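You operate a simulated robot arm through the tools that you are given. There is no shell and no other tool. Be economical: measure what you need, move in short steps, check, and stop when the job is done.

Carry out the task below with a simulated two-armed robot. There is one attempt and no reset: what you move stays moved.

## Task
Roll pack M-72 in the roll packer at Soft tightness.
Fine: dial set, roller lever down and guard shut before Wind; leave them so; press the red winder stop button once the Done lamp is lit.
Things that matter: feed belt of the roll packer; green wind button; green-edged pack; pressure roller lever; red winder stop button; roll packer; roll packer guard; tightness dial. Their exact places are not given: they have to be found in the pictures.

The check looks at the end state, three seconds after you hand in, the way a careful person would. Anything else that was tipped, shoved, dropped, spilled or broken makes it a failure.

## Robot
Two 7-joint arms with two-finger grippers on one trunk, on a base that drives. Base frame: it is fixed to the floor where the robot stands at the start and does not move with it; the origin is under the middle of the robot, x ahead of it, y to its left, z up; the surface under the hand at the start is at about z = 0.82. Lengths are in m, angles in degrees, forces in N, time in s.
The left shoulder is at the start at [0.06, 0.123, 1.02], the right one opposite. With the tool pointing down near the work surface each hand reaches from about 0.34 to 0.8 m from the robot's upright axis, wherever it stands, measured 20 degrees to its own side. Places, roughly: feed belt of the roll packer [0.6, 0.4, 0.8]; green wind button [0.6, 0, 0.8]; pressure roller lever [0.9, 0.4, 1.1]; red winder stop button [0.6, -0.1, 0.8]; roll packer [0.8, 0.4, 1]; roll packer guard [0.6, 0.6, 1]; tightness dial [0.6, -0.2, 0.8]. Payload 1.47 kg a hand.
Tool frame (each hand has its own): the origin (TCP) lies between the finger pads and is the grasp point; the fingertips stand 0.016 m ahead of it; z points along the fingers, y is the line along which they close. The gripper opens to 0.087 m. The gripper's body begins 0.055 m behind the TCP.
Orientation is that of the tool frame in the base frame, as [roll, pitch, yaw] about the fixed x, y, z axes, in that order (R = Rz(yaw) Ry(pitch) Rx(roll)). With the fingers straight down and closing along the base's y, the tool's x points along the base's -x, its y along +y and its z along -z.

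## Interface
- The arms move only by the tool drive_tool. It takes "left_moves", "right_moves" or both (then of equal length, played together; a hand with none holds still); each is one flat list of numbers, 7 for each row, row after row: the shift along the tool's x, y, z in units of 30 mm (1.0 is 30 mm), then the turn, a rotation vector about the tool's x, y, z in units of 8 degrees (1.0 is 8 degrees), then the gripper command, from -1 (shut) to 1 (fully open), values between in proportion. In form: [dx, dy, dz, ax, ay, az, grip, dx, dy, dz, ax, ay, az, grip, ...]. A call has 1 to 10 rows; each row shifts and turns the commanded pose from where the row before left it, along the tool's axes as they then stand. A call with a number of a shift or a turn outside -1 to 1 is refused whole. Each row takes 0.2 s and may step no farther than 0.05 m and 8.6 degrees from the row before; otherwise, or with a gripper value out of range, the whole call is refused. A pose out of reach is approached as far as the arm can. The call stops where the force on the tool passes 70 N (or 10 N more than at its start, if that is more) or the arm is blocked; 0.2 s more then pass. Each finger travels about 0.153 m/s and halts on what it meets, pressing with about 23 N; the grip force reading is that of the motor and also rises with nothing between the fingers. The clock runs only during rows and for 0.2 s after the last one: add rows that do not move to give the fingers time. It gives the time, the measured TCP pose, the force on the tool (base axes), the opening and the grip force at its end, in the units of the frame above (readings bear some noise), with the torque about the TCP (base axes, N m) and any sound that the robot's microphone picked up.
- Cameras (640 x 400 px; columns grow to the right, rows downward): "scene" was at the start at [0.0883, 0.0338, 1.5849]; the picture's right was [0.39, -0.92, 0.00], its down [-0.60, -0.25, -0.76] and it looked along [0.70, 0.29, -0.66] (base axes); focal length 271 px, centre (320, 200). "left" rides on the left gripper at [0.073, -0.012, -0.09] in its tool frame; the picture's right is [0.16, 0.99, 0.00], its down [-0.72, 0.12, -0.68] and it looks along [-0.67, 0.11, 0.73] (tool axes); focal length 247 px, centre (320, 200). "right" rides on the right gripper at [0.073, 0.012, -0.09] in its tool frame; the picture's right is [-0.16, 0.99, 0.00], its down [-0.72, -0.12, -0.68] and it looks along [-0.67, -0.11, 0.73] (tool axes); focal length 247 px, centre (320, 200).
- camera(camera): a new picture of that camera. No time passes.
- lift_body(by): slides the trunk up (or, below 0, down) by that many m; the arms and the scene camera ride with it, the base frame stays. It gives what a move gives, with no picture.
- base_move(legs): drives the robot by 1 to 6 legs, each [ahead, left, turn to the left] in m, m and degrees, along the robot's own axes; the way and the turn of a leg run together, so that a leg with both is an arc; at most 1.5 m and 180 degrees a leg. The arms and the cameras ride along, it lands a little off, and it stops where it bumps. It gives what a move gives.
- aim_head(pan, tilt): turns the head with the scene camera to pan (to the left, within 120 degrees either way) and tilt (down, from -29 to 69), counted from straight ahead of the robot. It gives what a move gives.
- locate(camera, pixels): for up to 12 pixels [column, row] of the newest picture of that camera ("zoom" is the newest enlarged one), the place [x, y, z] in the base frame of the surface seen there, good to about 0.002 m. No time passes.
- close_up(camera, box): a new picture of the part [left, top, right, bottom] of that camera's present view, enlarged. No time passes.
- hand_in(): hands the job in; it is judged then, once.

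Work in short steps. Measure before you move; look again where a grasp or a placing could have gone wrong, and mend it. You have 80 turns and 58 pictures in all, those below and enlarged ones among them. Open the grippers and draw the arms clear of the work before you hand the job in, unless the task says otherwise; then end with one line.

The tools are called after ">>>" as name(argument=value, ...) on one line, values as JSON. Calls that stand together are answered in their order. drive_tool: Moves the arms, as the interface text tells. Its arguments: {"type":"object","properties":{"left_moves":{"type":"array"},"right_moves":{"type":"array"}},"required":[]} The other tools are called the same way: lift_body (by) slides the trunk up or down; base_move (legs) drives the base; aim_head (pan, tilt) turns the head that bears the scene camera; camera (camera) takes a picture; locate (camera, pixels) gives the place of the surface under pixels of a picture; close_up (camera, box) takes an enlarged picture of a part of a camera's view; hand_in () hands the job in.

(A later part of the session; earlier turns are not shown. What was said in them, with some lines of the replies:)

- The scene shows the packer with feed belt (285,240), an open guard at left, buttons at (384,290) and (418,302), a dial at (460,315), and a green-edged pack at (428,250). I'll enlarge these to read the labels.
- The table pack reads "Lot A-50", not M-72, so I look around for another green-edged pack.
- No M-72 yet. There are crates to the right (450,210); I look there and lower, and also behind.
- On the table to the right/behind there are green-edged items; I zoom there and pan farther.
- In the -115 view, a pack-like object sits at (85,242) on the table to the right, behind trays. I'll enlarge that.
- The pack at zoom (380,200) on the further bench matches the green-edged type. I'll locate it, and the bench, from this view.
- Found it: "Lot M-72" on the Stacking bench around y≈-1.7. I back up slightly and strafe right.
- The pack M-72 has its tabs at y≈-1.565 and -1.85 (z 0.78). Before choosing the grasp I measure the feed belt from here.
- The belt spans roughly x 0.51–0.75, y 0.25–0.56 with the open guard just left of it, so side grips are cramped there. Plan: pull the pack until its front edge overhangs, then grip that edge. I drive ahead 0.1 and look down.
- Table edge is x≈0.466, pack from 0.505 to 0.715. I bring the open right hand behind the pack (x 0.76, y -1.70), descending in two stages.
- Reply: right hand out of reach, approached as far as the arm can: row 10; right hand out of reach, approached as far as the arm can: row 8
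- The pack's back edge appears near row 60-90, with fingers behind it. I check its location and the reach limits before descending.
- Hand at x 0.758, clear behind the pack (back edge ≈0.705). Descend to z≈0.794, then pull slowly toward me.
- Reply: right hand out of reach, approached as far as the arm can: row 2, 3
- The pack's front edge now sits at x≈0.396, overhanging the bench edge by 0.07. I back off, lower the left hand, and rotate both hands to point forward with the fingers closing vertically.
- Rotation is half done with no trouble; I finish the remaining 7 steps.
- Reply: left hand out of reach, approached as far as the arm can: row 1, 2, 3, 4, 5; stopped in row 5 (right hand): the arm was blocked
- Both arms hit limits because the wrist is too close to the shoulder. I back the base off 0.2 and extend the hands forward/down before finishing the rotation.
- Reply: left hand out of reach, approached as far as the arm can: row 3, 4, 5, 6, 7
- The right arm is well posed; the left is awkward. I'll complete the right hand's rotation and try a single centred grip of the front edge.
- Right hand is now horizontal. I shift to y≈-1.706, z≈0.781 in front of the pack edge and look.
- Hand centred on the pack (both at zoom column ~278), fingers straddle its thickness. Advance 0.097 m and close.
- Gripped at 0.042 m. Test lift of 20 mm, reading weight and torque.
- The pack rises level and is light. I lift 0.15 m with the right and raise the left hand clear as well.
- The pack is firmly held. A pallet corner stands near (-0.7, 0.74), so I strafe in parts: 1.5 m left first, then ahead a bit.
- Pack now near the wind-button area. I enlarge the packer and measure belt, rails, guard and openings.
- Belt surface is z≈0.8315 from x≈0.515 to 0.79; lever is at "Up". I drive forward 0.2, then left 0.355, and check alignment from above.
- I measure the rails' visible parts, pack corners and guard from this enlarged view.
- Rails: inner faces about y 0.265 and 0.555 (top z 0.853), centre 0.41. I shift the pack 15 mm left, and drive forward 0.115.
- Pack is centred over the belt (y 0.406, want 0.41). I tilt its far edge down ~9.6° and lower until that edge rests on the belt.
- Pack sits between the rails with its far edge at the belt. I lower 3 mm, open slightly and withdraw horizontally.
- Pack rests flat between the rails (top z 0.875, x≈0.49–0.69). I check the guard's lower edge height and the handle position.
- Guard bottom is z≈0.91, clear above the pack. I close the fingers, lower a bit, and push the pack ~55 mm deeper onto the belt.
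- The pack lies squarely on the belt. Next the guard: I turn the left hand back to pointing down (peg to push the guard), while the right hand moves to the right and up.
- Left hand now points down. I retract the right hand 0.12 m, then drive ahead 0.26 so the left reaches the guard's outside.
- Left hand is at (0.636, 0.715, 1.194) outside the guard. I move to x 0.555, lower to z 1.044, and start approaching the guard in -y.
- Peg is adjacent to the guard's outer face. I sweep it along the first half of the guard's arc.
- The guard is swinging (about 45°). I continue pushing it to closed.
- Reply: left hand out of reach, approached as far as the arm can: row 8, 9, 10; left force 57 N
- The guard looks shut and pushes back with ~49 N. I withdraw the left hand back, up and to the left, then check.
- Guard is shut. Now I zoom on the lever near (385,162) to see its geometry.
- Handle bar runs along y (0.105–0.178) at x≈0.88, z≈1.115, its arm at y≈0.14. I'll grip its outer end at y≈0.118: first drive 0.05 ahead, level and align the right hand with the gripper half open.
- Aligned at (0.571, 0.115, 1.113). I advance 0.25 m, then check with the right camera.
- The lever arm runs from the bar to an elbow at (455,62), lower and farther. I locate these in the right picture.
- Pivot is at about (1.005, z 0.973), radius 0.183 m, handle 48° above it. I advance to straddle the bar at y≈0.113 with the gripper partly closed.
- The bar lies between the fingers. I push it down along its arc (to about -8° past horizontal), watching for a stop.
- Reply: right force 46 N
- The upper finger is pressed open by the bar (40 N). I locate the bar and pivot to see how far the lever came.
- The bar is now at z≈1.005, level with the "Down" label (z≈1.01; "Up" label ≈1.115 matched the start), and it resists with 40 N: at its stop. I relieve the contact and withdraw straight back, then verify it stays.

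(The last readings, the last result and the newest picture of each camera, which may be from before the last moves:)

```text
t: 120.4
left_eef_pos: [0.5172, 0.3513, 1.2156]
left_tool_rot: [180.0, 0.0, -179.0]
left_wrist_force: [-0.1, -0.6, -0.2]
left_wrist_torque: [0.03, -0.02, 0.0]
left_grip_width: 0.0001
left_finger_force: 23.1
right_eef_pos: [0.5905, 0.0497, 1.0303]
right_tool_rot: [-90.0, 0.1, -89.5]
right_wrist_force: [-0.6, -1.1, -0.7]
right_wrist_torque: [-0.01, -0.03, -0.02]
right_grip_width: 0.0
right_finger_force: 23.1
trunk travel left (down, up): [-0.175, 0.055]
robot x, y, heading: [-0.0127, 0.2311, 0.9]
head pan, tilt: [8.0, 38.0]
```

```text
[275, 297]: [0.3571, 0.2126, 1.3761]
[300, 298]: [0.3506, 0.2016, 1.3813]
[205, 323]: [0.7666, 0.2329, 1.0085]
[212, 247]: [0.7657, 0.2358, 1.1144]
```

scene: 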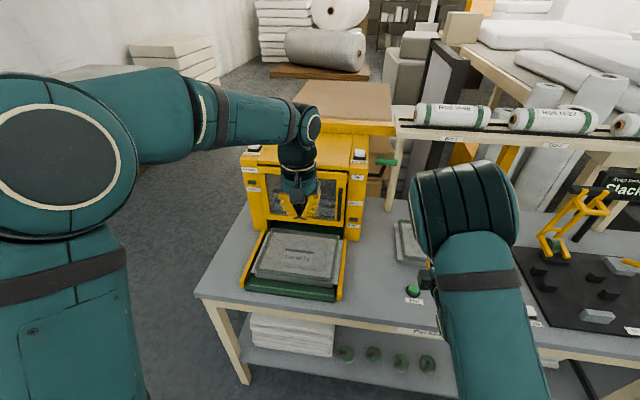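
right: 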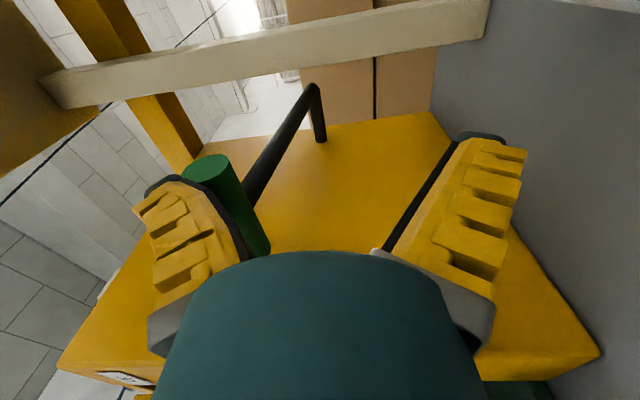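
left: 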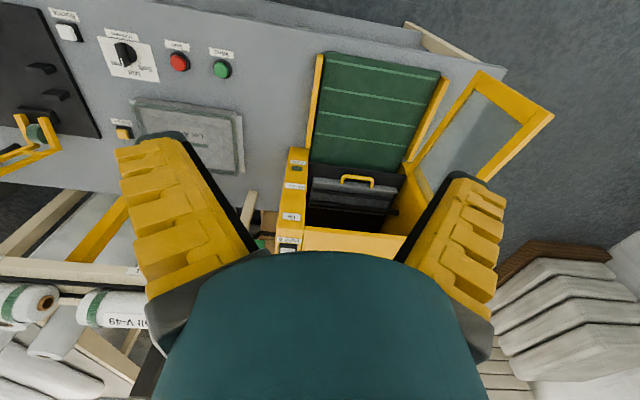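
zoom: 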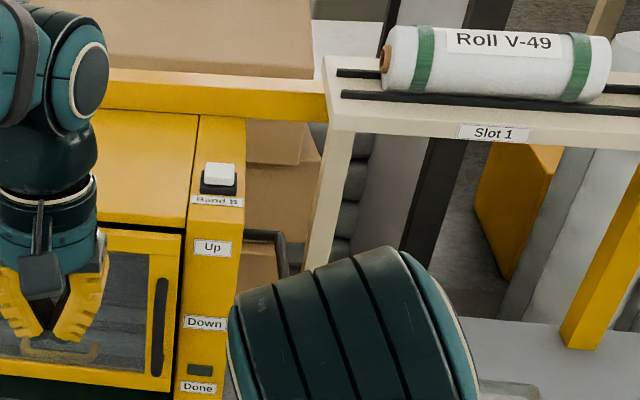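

Label heights (Up 1.114, Down 1.0085) confirm the lever end position. Now I rotate the right hand back to pointing down and move the base right to the controls.

>>> drive_tool(right_moves=[0, 0, 0, -0.577, 0.577, 0.577, -1, 0, 0, 0, -0.577, 0.577, 0.577, -1, 0, 0, 0, -0.577, 0.577, 0.577, -1, 0, 0, 0, -0.577, 0.577, 0.577, -1, 0, 0, 0, -0.577, 0.577, 0.577, -1, 0, 0, 0, -0.577, 0.577, 0.577, -1, 0, 0, 0, -0.577, 0.577, 0.577, -1, 0, 0, 0, -0.577, 0.577, 0.577, -1])

>>> drive_tool(right_moves=[0, 0, 0, -0.577, 0.577, 0.577, -1, 0, 0, 0, -0.577, 0.577, 0.577, -1, 0, 0, 0, -0.577, 0.577, 0.577, -1, 0, 0, 0, -0.577, 0.577, 0.577, -1, 0, 0, 0, -0.577, 0.577, 0.577, -1, 0, 0, 0, -0.577, 0.577, 0.577, -1, 0, 0, 0, -0.577, 0.577, 0.577, -1])

>>> base_move(legs=[[-0.03, -0.23, -0.6]])

>>> aim_head(pan=5, tilt=52)

>>> camera(camera="scene")

```text
t: 122.2
left_eef_pos: [0.5168, 0.3535, 1.2131]
left_tool_rot: [-179.9, -0.1, -179.1]
left_wrist_force: [-0.2, -0.8, 0.1]
left_wrist_torque: [0.0, 0.03, -0.03]
left_grip_width: 0.0002
left_finger_force: 23.6
right_eef_pos: [0.5905, 0.0511, 1.0313]
right_tool_rot: [-138.7, 19.3, -138.1]
right_wrist_force: [0.7, 0.2, 0.2]
right_wrist_torque: [-0.01, -0.02, -0.05]
right_grip_width: 0.0
right_finger_force: 23.2
trunk travel left (down, up): [-0.175, 0.055]
robot x, y, heading: [-0.0128, 0.2335, 0.5]
head pan, tilt: [8.0, 38.0]
```

```text
t: 123.8
left_eef_pos: [0.5184, 0.3517, 1.2143]
left_tool_rot: [179.9, -0.2, -179.0]
left_wrist_force: [0.3, -0.2, -0.4]
left_wrist_torque: [-0.01, 0.03, -0.04]
left_grip_width: 0.0001
left_finger_force: 22.9
right_eef_pos: [0.5906, 0.0519, 1.0317]
right_tool_rot: [-180.0, -0.1, -179.6]
right_wrist_force: [-0.6, -0.3, -0.1]
right_wrist_torque: [-0.01, 0.0, 0.02]
right_grip_width: 0.0003
right_finger_force: 22.8
trunk travel left (down, up): [-0.175, 0.055]
robot x, y, heading: [-0.0144, 0.2325, 0.9]
head pan, tilt: [8.0, 38.0]
```

```text
t: 126.4
left_eef_pos: [0.4903, 0.1221, 1.2136]
left_tool_rot: [179.9, -0.1, -179.8]
left_wrist_force: [-0.1, -0.1, 0.6]
left_wrist_torque: [0.0, -0.03, 0.0]
left_grip_width: 0.0
left_finger_force: 23.3
right_eef_pos: [0.5596, -0.1799, 1.0326]
right_tool_rot: [-180.0, 0.0, 179.5]
right_wrist_force: [-1.1, 0.1, -0.3]
right_wrist_torque: [0.03, -0.02, 0.01]
right_grip_width: 0.0001
right_finger_force: 23.6
trunk travel left (down, up): [-0.175, 0.055]
robot x, y, heading: [-0.0396, 0.0109, -0.1]
head pan, tilt: [8.0, 38.0]
```

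```text
t: 127.2
left_eef_pos: [0.4909, 0.1222, 1.2137]
left_tool_rot: [179.9, -0.1, -179.8]
left_wrist_force: [0.1, -0.3, 0.4]
left_wrist_torque: [0.03, 0.01, 0.05]
left_grip_width: 0.0001
left_finger_force: 23.2
right_eef_pos: [0.559, -0.1795, 1.0335]
right_tool_rot: [-180.0, 0.0, 179.6]
right_wrist_force: [-0.8, 0.0, 0.2]
right_wrist_torque: [0.0, 0.03, 0.03]
right_grip_width: 0.0
right_finger_force: 22.7
trunk travel left (down, up): [-0.175, 0.055]
robot x, y, heading: [-0.0423, 0.0094, -0.2]
head pan, tilt: [5.0, 52.0]
```

```text
10 pictures are left
```

scene: 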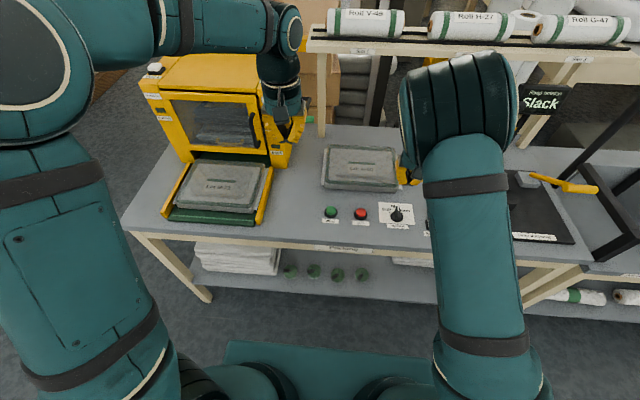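

The dial is visible at (397,213). I zoom closely to read its pointer and locate knob and buttons.

>>> close_up(camera="scene", box=[318, 192, 424, 232])

>>> locate(camera="zoom", pixels=[[475, 128], [472, 105], [465, 140], [80, 120], [255, 130], [430, 100], [510, 110], [470, 85], [490, 140]])

```text
6.04 times, centred on (371, 212) of scene
```

zoom: 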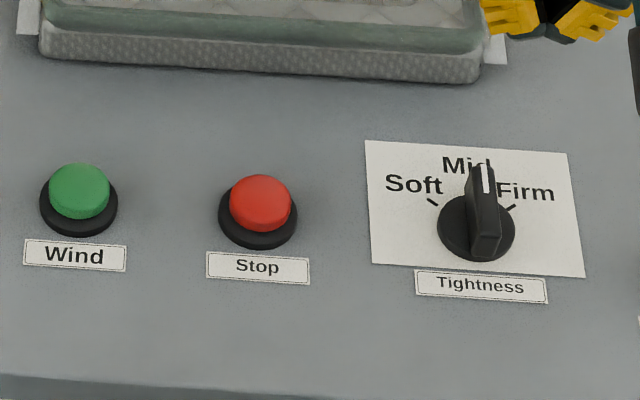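

```text
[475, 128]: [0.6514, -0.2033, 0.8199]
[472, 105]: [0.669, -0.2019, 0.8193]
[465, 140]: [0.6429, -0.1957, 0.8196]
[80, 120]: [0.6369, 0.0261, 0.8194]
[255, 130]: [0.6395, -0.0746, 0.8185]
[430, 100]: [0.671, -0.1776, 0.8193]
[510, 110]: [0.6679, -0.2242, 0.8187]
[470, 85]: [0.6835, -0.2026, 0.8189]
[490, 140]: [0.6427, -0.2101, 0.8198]
```

The ridge pointer points at Mid; Soft tick is at (432,201), Firm at (511,207). I locate the ridge, ticks and button tops.

>>> locate(camera="zoom", pixels=[[478, 172], [488, 175], [486, 235], [476, 168], [432, 201], [511, 207], [478, 155], [445, 228], [512, 230], [476, 260], [80, 188], [260, 200]])

```text
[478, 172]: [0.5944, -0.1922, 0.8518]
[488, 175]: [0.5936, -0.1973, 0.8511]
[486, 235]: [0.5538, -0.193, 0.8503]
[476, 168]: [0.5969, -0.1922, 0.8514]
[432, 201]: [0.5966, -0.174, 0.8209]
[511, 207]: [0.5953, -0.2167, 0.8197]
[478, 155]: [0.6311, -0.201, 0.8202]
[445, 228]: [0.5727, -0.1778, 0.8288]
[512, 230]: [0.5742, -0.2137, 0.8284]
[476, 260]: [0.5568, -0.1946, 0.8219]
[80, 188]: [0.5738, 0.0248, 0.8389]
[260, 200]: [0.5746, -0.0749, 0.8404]
```

Knob centre ≈(0.575,-0.195), ridge along x, top z 0.851; Soft is 45° counter-clockwise. I lower the right hand around the ridge and grip.

>>> drive_tool(right_moves=[-0.27, -0.26, 1, 0, 0, 0, 0, -0.26, -0.26, 1, 0, 0, 0, 0, 0, 0, 1, 0, 0, 0, 0, 0, 0, 1, 0, 0, 0, -0.1, 0, 0, 1, 0, 0, 0, -0.1, 0, 0, 0.7, 0, 0, 0, -0.1, 0, 0, 0.4, 0, 0, 0, -0.1])

>>> drive_tool(right_moves=[0, 0, 0, 0, 0, 0, -1, 0, 0, 0, 0, 0, 0, -1])

```text
t: 128.8
left_eef_pos: [0.4902, 0.1217, 1.2145]
left_tool_rot: [179.9, 0.0, -179.8]
left_wrist_force: [0.2, -0.2, 0.1]
left_wrist_torque: [0.02, 0.0, -0.02]
left_grip_width: 0.0
left_finger_force: 22.5
right_eef_pos: [0.5736, -0.1961, 0.8498]
right_tool_rot: [179.9, 0.0, 179.4]
right_wrist_force: [-0.1, -0.7, -0.2]
right_wrist_torque: [-0.02, -0.04, -0.01]
right_grip_width: 0.0448
right_finger_force: 4.2
trunk travel left (down, up): [-0.175, 0.055]
robot x, y, heading: [-0.0386, 0.0072, -0.0]
head pan, tilt: [5.0, 52.0]
```

```text
t: 129.4
left_eef_pos: [0.4902, 0.123, 1.2135]
left_tool_rot: [179.9, -0.1, -179.9]
left_wrist_force: [-0.2, 0.2, -0.4]
left_wrist_torque: [0.01, 0.02, 0.02]
left_grip_width: 0.0002
left_finger_force: 23.2
right_eef_pos: [0.5735, -0.1956, 0.8495]
right_tool_rot: [180.0, 0.1, 179.5]
right_wrist_force: [-0.8, -2.5, 9.5]
right_wrist_torque: [0.0, 0.51, -0.01]
right_grip_width: 0.0069
right_finger_force: 30.0
trunk travel left (down, up): [-0.175, 0.055]
robot x, y, heading: [-0.0398, 0.0093, -0.1]
head pan, tilt: [5.0, 52.0]
```

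Ridge gripped (6.9 mm). Turn 45° counter-clockwise, release, and rise.

>>> drive_tool(right_moves=[0, 0, 0, 0, 0, -0.9375, -1, 0, 0, 0, 0, 0, -0.9375, -1, 0, 0, 0, 0, 0, -0.9375, -1, 0, 0, 0, 0, 0, -0.9375, -1, 0, 0, 0, 0, 0, -0.9375, -1, 0, 0, 0, 0, 0, -0.9375, -1, 0, 0, 0, 0, 0, 0, -1])

>>> drive_tool(right_moves=[0, 0, 0, 0, 0, 0, 0, 0, 0, 0, 0, 0, 0, 0, 0, 0, -0.7, 0, 0, 0, 0, 0, 0, -1, 0, 0, 0, 0, 0, 0, -1, 0, 0, 0, 0, 0, 0, -1, 0, 0, 0, 0, 0, 0, -1, 0, 0, 0, 0])

>>> close_up(camera="scene", box=[318, 192, 424, 232])

```text
t: 131.0
left_eef_pos: [0.4894, 0.1208, 1.2149]
left_tool_rot: [179.9, -0.1, -179.9]
left_wrist_force: [-0.1, 0.6, -0.4]
left_wrist_torque: [-0.01, 0.01, -0.01]
left_grip_width: 0.0
left_finger_force: 22.8
right_eef_pos: [0.5741, -0.1984, 0.85]
right_tool_rot: [-179.9, 0.0, -135.4]
right_wrist_force: [-5.3, -17.5, 11.5]
right_wrist_torque: [-0.25, 0.08, 0.0]
right_grip_width: 0.0085
right_finger_force: 30.3
trunk travel left (down, up): [-0.175, 0.055]
robot x, y, heading: [-0.0399, 0.0102, -0.3]
head pan, tilt: [5.0, 52.0]
```

```text
t: 132.6
left_eef_pos: [0.491, 0.1212, 1.2151]
left_tool_rot: [179.9, 0.0, -179.8]
left_wrist_force: [-0.4, 1.1, -0.3]
left_wrist_torque: [0.01, 0.0, 0.01]
left_grip_width: 0.0003
left_finger_force: 23.1
right_eef_pos: [0.5746, -0.1954, 0.9924]
right_tool_rot: [-180.0, 0.1, -135.4]
right_wrist_force: [1.0, 0.9, 0.3]
right_wrist_torque: [0.01, -0.01, 0.01]
right_grip_width: 0.0493
right_finger_force: 4.0
trunk travel left (down, up): [-0.175, 0.055]
robot x, y, heading: [-0.0428, 0.0093, -0.2]
head pan, tilt: [5.0, 52.0]
```

```text
6.04 times, centred on (371, 212) of scene
```

zoom: 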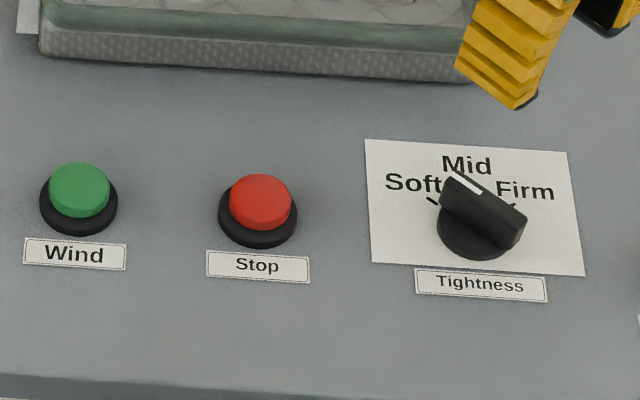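

The pointer's white line now heads to Soft. I verify the angle by locating the ridge ends.

>>> locate(camera="zoom", pixels=[[449, 176], [480, 192], [505, 205], [521, 216]])

```text
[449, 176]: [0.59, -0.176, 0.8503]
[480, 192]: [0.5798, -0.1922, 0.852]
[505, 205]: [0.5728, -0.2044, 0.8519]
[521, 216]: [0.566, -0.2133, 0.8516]
```

The pixels may straddle edges; I take a tighter zoom on the dial to measure properly.

>>> close_up(camera="scene", box=[378, 196, 418, 222])

```text
15.38 times, centred on (398, 209) of scene
```

zoom: 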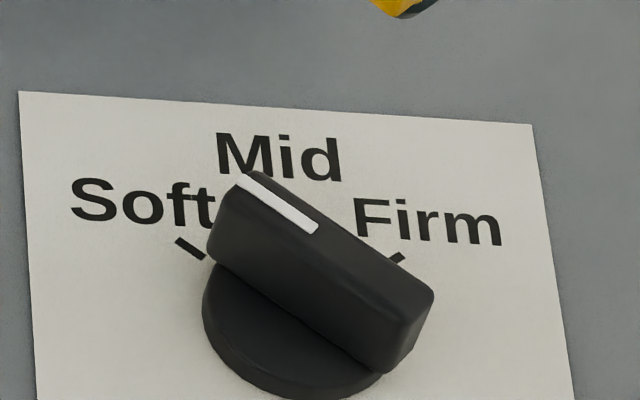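

>>> locate(camera="zoom", pixels=[[245, 184], [310, 227], [262, 176], [425, 285], [240, 200], [395, 300], [188, 248], [396, 257], [185, 241], [200, 256]])

```text
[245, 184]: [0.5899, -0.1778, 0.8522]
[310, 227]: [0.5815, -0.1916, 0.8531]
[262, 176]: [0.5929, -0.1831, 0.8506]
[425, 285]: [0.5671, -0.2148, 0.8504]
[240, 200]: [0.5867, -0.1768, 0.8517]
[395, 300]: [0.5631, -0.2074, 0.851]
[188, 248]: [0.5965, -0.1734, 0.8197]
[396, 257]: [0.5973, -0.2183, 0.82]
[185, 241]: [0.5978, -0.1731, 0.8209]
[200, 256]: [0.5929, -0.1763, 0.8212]
```

Ridge measures about 50±3° versus the Soft tick at ~46°. I re-grip at the hand's exact 45° orientation to square it up, then release.

>>> drive_tool(right_moves=[0, 0, 1, 0, 0, 0, 0, 0, 0, 1, 0, 0, 0, 0, 0, 0, 1, 0, 0, 0, 0, 0, 0, 1, 0, 0, 0, 0, 0, 0, 0.75, 0, 0, 0, 0, 0, 0, 0, 0, 0, 0, -1, 0, 0, 0, 0, 0, 0, -1, 0, 0, 0, 0, 0, 0, -1])

```text
t: 134.4
left_eef_pos: [0.491, 0.1208, 1.2146]
left_tool_rot: [180.0, -0.1, -179.9]
left_wrist_force: [-0.5, 0.2, -0.2]
left_wrist_torque: [0.01, -0.03, 0.02]
left_grip_width: 0.0001
left_finger_force: 22.1
right_eef_pos: [0.5746, -0.1971, 0.8521]
right_tool_rot: [-179.8, 0.1, -135.6]
right_wrist_force: [10.8, -11.6, 9.9]
right_wrist_torque: [-0.1, -0.1, 0.0]
right_grip_width: 0.0061
right_finger_force: 29.5
trunk travel left (down, up): [-0.175, 0.055]
robot x, y, heading: [-0.0447, 0.0122, -0.2]
head pan, tilt: [5.0, 52.0]
```

Gripped flat (6.1 mm) at 45°: the dial is squared on Soft. I release, rise, turn the hand back, and move the left hand out to the left.

>>> drive_tool(right_moves=[0, 0, 0, 0, 0, 0, 0, 0, 0, 0, 0, 0, 0, 0, 0, 0, -0.7, 0, 0, 0, 0, 0, 0, -1, 0, 0, 0.94, 0, 0, 0, -1, 0, 0, 0.94, -1, 0, 0, -1, 0, 0, 0.94, -1, 0, 0, 0, 0, 0, 0.94, -1, 0, 0, 0, 0, 0, 0.94, -1, 0, 0, 0, 0, 0, 0.94, -1, 0, 0, 0, 0, 0, 0, -1], left_moves=[0, 0, 0, 0, 0, 0, -1, 0, 0, 0, 0, 0, 0, -1, 0.3, 1, 0, 0, 0, 0, -1, 0.3, 1, 0, 0, 0, 0, -1, 0.3, 1, 0, 0, 0, 0, -1, 0.3, 1, 0, 0, 0, 0, -1, 0.3, 1, 0, 0, 0, 0, -1, 0.3, 1, 0, 0, 0, 0, -1, 0, 1, 0, 0, 0, 0, -1, 0, 0, 0, 0, 0, 0, -1])

>>> drive_tool(right_moves=[0, 1, 0, 0, 0, 0, -1, 0, 1, 0, 0, 0, 0, -1, 0, 1, 0, 0, 0, 0, -1, 0, 1, 0, 0, 0, 0, -1, 0, 1, 0, 0, 0, 0, -1, 0, 1, 0, 0, 0, 0, -1, 0, 1, 0, 0, 0, 0, -1, 0, 0.35, 0, 0, 0, 0, -1])

>>> close_up(camera="scene", box=[120, 40, 440, 240])

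```text
t: 136.6
left_eef_pos: [0.4389, 0.3325, 1.2145]
left_tool_rot: [179.9, 0.0, -179.9]
left_wrist_force: [0.1, -0.2, 0.2]
left_wrist_torque: [-0.01, 0.02, 0.0]
left_grip_width: 0.0
left_finger_force: 22.8
right_eef_pos: [0.5751, -0.1961, 0.9599]
right_tool_rot: [-180.0, 0.0, 179.3]
right_wrist_force: [-0.4, -0.3, -0.5]
right_wrist_torque: [0.0, 0.0, -0.01]
right_grip_width: 0.0002
right_finger_force: 23.2
trunk travel left (down, up): [-0.175, 0.055]
robot x, y, heading: [-0.0445, 0.0082, -0.4]
head pan, tilt: [5.0, 52.0]
```

```text
t: 138.4
left_eef_pos: [0.4406, 0.3313, 1.2149]
left_tool_rot: [179.9, 0.0, -179.9]
left_wrist_force: [-0.6, -0.1, 0.0]
left_wrist_torque: [-0.01, 0.0, -0.02]
left_grip_width: 0.0
left_finger_force: 22.9
right_eef_pos: [0.5776, 0.0247, 0.9606]
right_tool_rot: [-180.0, 0.0, 179.4]
right_wrist_force: [0.9, 0.4, -0.2]
right_wrist_torque: [0.0, 0.01, 0.01]
right_grip_width: 0.0001
right_finger_force: 22.9
trunk travel left (down, up): [-0.175, 0.055]
robot x, y, heading: [-0.0381, 0.0096, -0.2]
head pan, tilt: [5.0, 52.0]
```

```text
2.00 times, centred on (280, 140) of scene
```

zoom: 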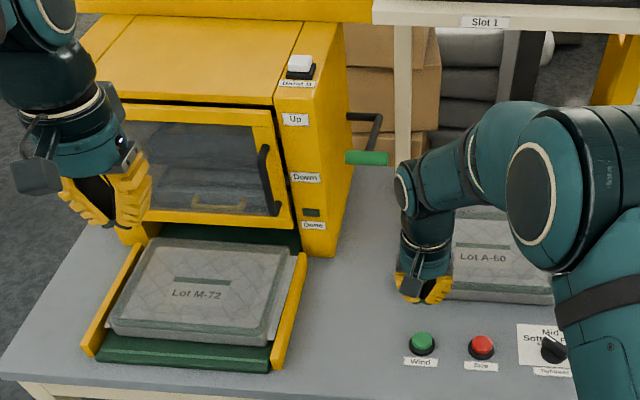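

Guard shut, lever handle near "Down", pack on belt. I confirm the lever and Wind button positions on this zoom.

>>> locate(camera="zoom", pixels=[[360, 157], [380, 158], [422, 339], [482, 342], [372, 135], [312, 212], [180, 120], [280, 200]])

```text
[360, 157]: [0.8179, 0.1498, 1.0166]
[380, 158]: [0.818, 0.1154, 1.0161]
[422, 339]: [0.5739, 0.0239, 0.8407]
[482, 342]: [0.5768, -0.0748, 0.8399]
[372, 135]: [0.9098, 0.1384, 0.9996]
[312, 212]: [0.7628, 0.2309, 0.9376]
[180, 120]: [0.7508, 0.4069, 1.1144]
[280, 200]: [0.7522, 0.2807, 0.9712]
```

Press Wind: descend to the button, push ~8 mm, and lift.

>>> drive_tool(right_moves=[0.1, 0, 1, 0, 0, 0, -1, 0, 0, 1, 0, 0, 0, -1, 0, 0, 1, 0, 0, 0, -1, 0, 0, 0.3, 0, 0, 0, -1, 0, 0, 0.2, 0, 0, 0, -1, 0, 0, 0.2, 0, 0, 0, -1])

```text
t: 139.8
left_eef_pos: [0.4392, 0.3322, 1.2152]
left_tool_rot: [179.9, 0.0, -179.9]
left_wrist_force: [-0.3, 0.5, 0.1]
left_wrist_torque: [-0.02, -0.01, -0.02]
left_grip_width: 0.0001
left_finger_force: 23.3
right_eef_pos: [0.572, 0.0235, 0.8486]
right_tool_rot: [180.0, 0.0, 179.4]
right_wrist_force: [-0.5, -0.9, 2.9]
right_wrist_torque: [-0.03, 0.03, 0.01]
right_grip_width: 0.006
right_finger_force: 28.6
trunk travel left (down, up): [-0.175, 0.055]
robot x, y, heading: [-0.0402, 0.0097, -0.2]
head pan, tilt: [5.0, 52.0]
heard: click
```

Heard a click. I lift off, move over Stop, and look at the lamps.

>>> drive_tool(right_moves=[0, 0, -1, 0, 0, 0, -1, 0, 0, -1, 0, 0, 0, -1, 0, 0, -1, 0, 0, 0, -1, 0, -0.9, 0, 0, 0, 0, -1, -0.05, -0.9, 0, 0, 0, 0, -1, -0.05, -0.9, 0, 0, 0, 0, -1, 0, -0.58, 0, 0, 0, 0, -1])

>>> close_up(camera="scene", box=[120, 60, 440, 240])

```text
t: 141.4
left_eef_pos: [0.4388, 0.3331, 1.216]
left_tool_rot: [179.9, -0.1, -179.8]
left_wrist_force: [-0.1, 1.1, -0.5]
left_wrist_torque: [0.01, -0.01, -0.01]
left_grip_width: 0.0001
left_finger_force: 22.7
right_eef_pos: [0.5772, -0.0742, 0.9368]
right_tool_rot: [-180.0, 0.0, 179.4]
right_wrist_force: [-0.7, 0.3, -0.4]
right_wrist_torque: [0.0, 0.0, -0.02]
right_grip_width: 0.0
right_finger_force: 28.1
trunk travel left (down, up): [-0.175, 0.055]
robot x, y, heading: [-0.0381, 0.0108, -0.2]
head pan, tilt: [5.0, 52.0]
```

```text
2.00 times, centred on (280, 150) of scene
```

zoom: 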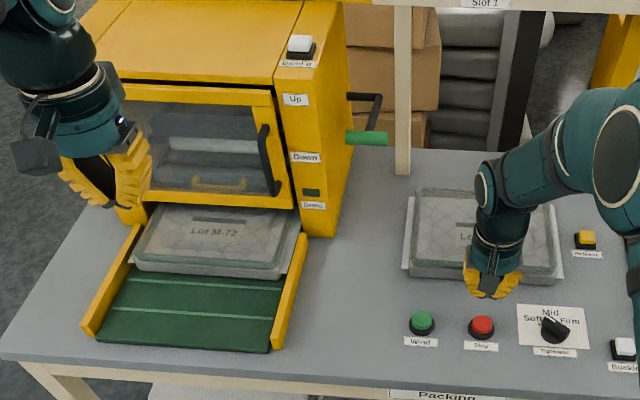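

The pack is feeding in. I wait with idle rows and listen.

>>> drive_tool(right_moves=[0, 0, 0, 0, 0, 0, -1, 0, 0, 0, 0, 0, 0, -1, 0, 0, 0, 0, 0, 0, -1, 0, 0, 0, 0, 0, 0, -1, 0, 0, 0, 0, 0, 0, -1, 0, 0, 0, 0, 0, 0, -1, 0, 0, 0, 0, 0, 0, -1, 0, 0, 0, 0, 0, 0, -1, 0, 0, 0, 0, 0, 0, -1, 0, 0, 0, 0, 0, 0, -1])

>>> drive_tool(right_moves=[0, 0, 0, 0, 0, 0, -1, 0, 0, 0, 0, 0, 0, -1, 0, 0, 0, 0, 0, 0, -1, 0, 0, 0, 0, 0, 0, -1, 0, 0, 0, 0, 0, 0, -1, 0, 0, 0, 0, 0, 0, -1, 0, 0, 0, 0, 0, 0, -1, 0, 0, 0, 0, 0, 0, -1, 0, 0, 0, 0, 0, 0, -1, 0, 0, 0, 0, 0, 0, -1])

>>> drive_tool(right_moves=[0, 0, 0, 0, 0, 0, -1, 0, 0, 0, 0, 0, 0, -1, 0, 0, 0, 0, 0, 0, -1, 0, 0, 0, 0, 0, 0, -1, 0, 0, 0, 0, 0, 0, -1, 0, 0, 0, 0, 0, 0, -1, 0, 0, 0, 0, 0, 0, -1, 0, 0, 0, 0, 0, 0, -1, 0, 0, 0, 0, 0, 0, -1, 0, 0, 0, 0, 0, 0, -1])

>>> close_up(camera="scene", box=[120, 60, 440, 240])

```text
t: 143.6
left_eef_pos: [0.4388, 0.3309, 1.2136]
left_tool_rot: [179.9, -0.1, -179.7]
left_wrist_force: [0.4, -1.0, 0.1]
left_wrist_torque: [0.01, 0.02, 0.02]
left_grip_width: 0.0
left_finger_force: 23.5
right_eef_pos: [0.5762, -0.0729, 0.9368]
right_tool_rot: [180.0, -0.1, 179.5]
right_wrist_force: [-0.1, -0.5, -0.5]
right_wrist_torque: [0.06, -0.02, 0.01]
right_grip_width: 0.0001
right_finger_force: 28.4
trunk travel left (down, up): [-0.175, 0.055]
robot x, y, heading: [-0.0441, 0.0117, 0.0]
head pan, tilt: [5.0, 52.0]
```

```text
t: 145.8
left_eef_pos: [0.4391, 0.333, 1.2137]
left_tool_rot: [179.8, -0.1, -179.9]
left_wrist_force: [-0.6, -0.5, -0.4]
left_wrist_torque: [0.01, -0.02, -0.02]
left_grip_width: 0.0001
left_finger_force: 23.3
right_eef_pos: [0.5772, -0.0741, 0.9372]
right_tool_rot: [179.9, 0.0, 179.3]
right_wrist_force: [-0.3, -0.3, -0.3]
right_wrist_torque: [0.03, 0.03, -0.01]
right_grip_width: 0.0
right_finger_force: 27.8
trunk travel left (down, up): [-0.175, 0.055]
robot x, y, heading: [-0.0411, 0.0131, -0.4]
head pan, tilt: [5.0, 52.0]
```

```text
t: 148.0
left_eef_pos: [0.4399, 0.3319, 1.2143]
left_tool_rot: [179.9, 0.0, -179.9]
left_wrist_force: [0.3, 0.6, 0.4]
left_wrist_torque: [0.02, 0.02, -0.01]
left_grip_width: 0.0
left_finger_force: 23.1
right_eef_pos: [0.5751, -0.0731, 0.9367]
right_tool_rot: [-180.0, -0.1, 179.4]
right_wrist_force: [1.0, -0.9, 0.7]
right_wrist_torque: [0.01, 0.03, -0.02]
right_grip_width: 0.0002
right_finger_force: 28.0
trunk travel left (down, up): [-0.175, 0.055]
robot x, y, heading: [-0.0406, 0.0078, -0.5]
head pan, tilt: [5.0, 52.0]
```

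```text
2.00 times, centred on (280, 150) of scene
```

zoom: 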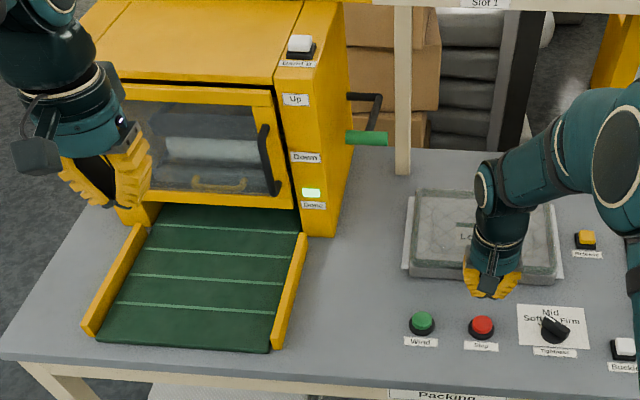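

The Done lamp at (312,192) is lit and the pack is rolled inside. I press the red Stop button now (hand already above it).

>>> drive_tool(right_moves=[0, 0, 1, 0, 0, 0, -1, 0, 0, 1, 0, 0, 0, -1, 0, 0, 0.4, 0, 0, 0, -1, 0, 0, 0.25, 0, 0, 0, -1, 0, 0, 0.2, 0, 0, 0, -1, 0, 0, 0.15, 0, 0, 0, -1])

```text
t: 149.4
left_eef_pos: [0.4394, 0.3324, 1.2155]
left_tool_rot: [179.9, 0.0, -179.8]
left_wrist_force: [0.0, 0.1, 0.2]
left_wrist_torque: [0.03, -0.03, 0.03]
left_grip_width: 0.0002
left_finger_force: 23.3
right_eef_pos: [0.5765, -0.0758, 0.8482]
right_tool_rot: [180.0, 0.0, 179.4]
right_wrist_force: [0.7, -0.9, 2.5]
right_wrist_torque: [-0.01, -0.03, 0.04]
right_grip_width: 0.0062
right_finger_force: 28.3
trunk travel left (down, up): [-0.175, 0.055]
robot x, y, heading: [-0.0436, 0.0082, -0.3]
head pan, tilt: [5.0, 52.0]
heard: click
```

Click heard. I lift, open both grippers, and draw the arms and base clear, then take a final look.

>>> drive_tool(right_moves=[0, 0, -1, 0, 0, 0, -1, 0, 0, -1, 0, 0, 0, -1, 0, 0, -1, 0, 0, 0, -1, 0.3, -0.5, -1, 0, 0, 0, 1, 0.3, -0.5, -1, 0, 0, 0, 1, 0.3, -0.5, -1, 0, 0, 0, 1, 0.3, 0, -1, 0, 0, 0, 1, 0.3, 0, -1, 0, 0, 0, 1], left_moves=[0.2, 0, -0.3, 0, 0, 0, 1, 0.2, 0, -0.3, 0, 0, 0, 1, 0.2, 0, -0.3, 0, 0, 0, 1, 0.2, 0, -0.3, 0, 0, 0, 1, 0, 0, 0, 0, 0, 0, 1, 0, 0, 0, 0, 0, 0, 1, 0, 0, 0, 0, 0, 0, 1, 0, 0, 0, 0, 0, 0, 1])

>>> base_move(legs=[[-0.15, 0, 0]])

>>> aim_head(pan=10, tilt=42)

>>> camera(camera="scene")

```text
t: 151.2
left_eef_pos: [0.4109, 0.3319, 1.2513]
left_tool_rot: [179.9, 0.0, -179.8]
left_wrist_force: [0.6, 0.0, 0.2]
left_wrist_torque: [0.03, -0.01, -0.04]
left_grip_width: 0.0867
left_finger_force: 0.1
right_eef_pos: [0.5284, -0.1191, 1.0879]
right_tool_rot: [180.0, 0.0, 179.4]
right_wrist_force: [0.6, -0.1, 0.0]
right_wrist_torque: [0.0, 0.02, -0.02]
right_grip_width: 0.0871
right_finger_force: 0.1
trunk travel left (down, up): [-0.175, 0.055]
robot x, y, heading: [-0.0427, 0.0096, -0.3]
head pan, tilt: [5.0, 52.0]
```

```text
t: 152.6
left_eef_pos: [0.2582, 0.3322, 1.25]
left_tool_rot: [179.8, 0.0, -179.8]
left_wrist_force: [-0.7, -0.5, 0.8]
left_wrist_torque: [0.01, -0.04, 0.01]
left_grip_width: 0.0872
left_finger_force: 0.1
right_eef_pos: [0.377, -0.1194, 1.0885]
right_tool_rot: [-180.0, 0.1, 179.5]
right_wrist_force: [-0.1, -0.4, -0.5]
right_wrist_torque: [0.02, 0.01, 0.0]
right_grip_width: 0.0873
right_finger_force: 0.1
trunk travel left (down, up): [-0.175, 0.055]
robot x, y, heading: [-0.1934, 0.0117, -0.4]
head pan, tilt: [5.0, 52.0]
```

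```text
t: 153.3
left_eef_pos: [0.2593, 0.3316, 1.2506]
left_tool_rot: [179.8, -0.2, -179.8]
left_wrist_force: [-0.2, 0.0, 0.0]
left_wrist_torque: [0.0, 0.04, 0.01]
left_grip_width: 0.087
left_finger_force: 0.0
right_eef_pos: [0.3785, -0.1175, 1.0879]
right_tool_rot: [-180.0, -0.1, 179.3]
right_wrist_force: [-0.7, 0.9, 0.0]
right_wrist_torque: [0.02, 0.03, -0.01]
right_grip_width: 0.0868
right_finger_force: 0.1
trunk travel left (down, up): [-0.175, 0.055]
robot x, y, heading: [-0.194, 0.0129, -0.0]
head pan, tilt: [10.0, 42.0]
```

```text
3 pictures are left
```

scene: 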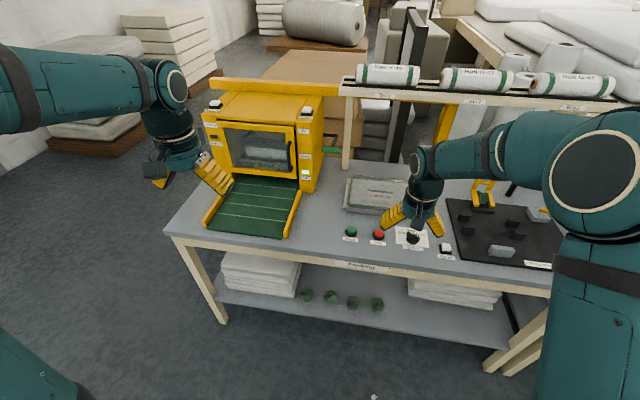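

Lever down, guard shut, dial on Soft. One zoom checks the Running lamp on the left post.

>>> close_up(camera="scene", box=[195, 85, 345, 195])

```text
3.64 times, centred on (270, 140) of scene
```

zoom: 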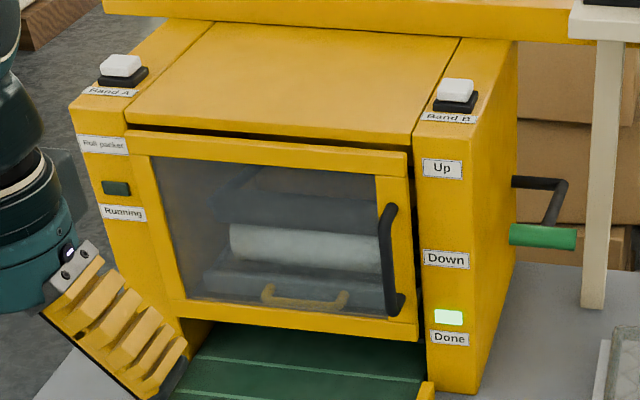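

The Running lamp is off, Done is lit, the roll is inside, the guard is shut and the lever is down. I hand in.

>>> hand_in()

```text
The job is handed in.
```

Pack M-72 is rolled at Soft tightness. The dial is still on Soft, the lever is down and the guard is shut. I pressed Stop after the Done lamp lit, and the Running lamp then went out.
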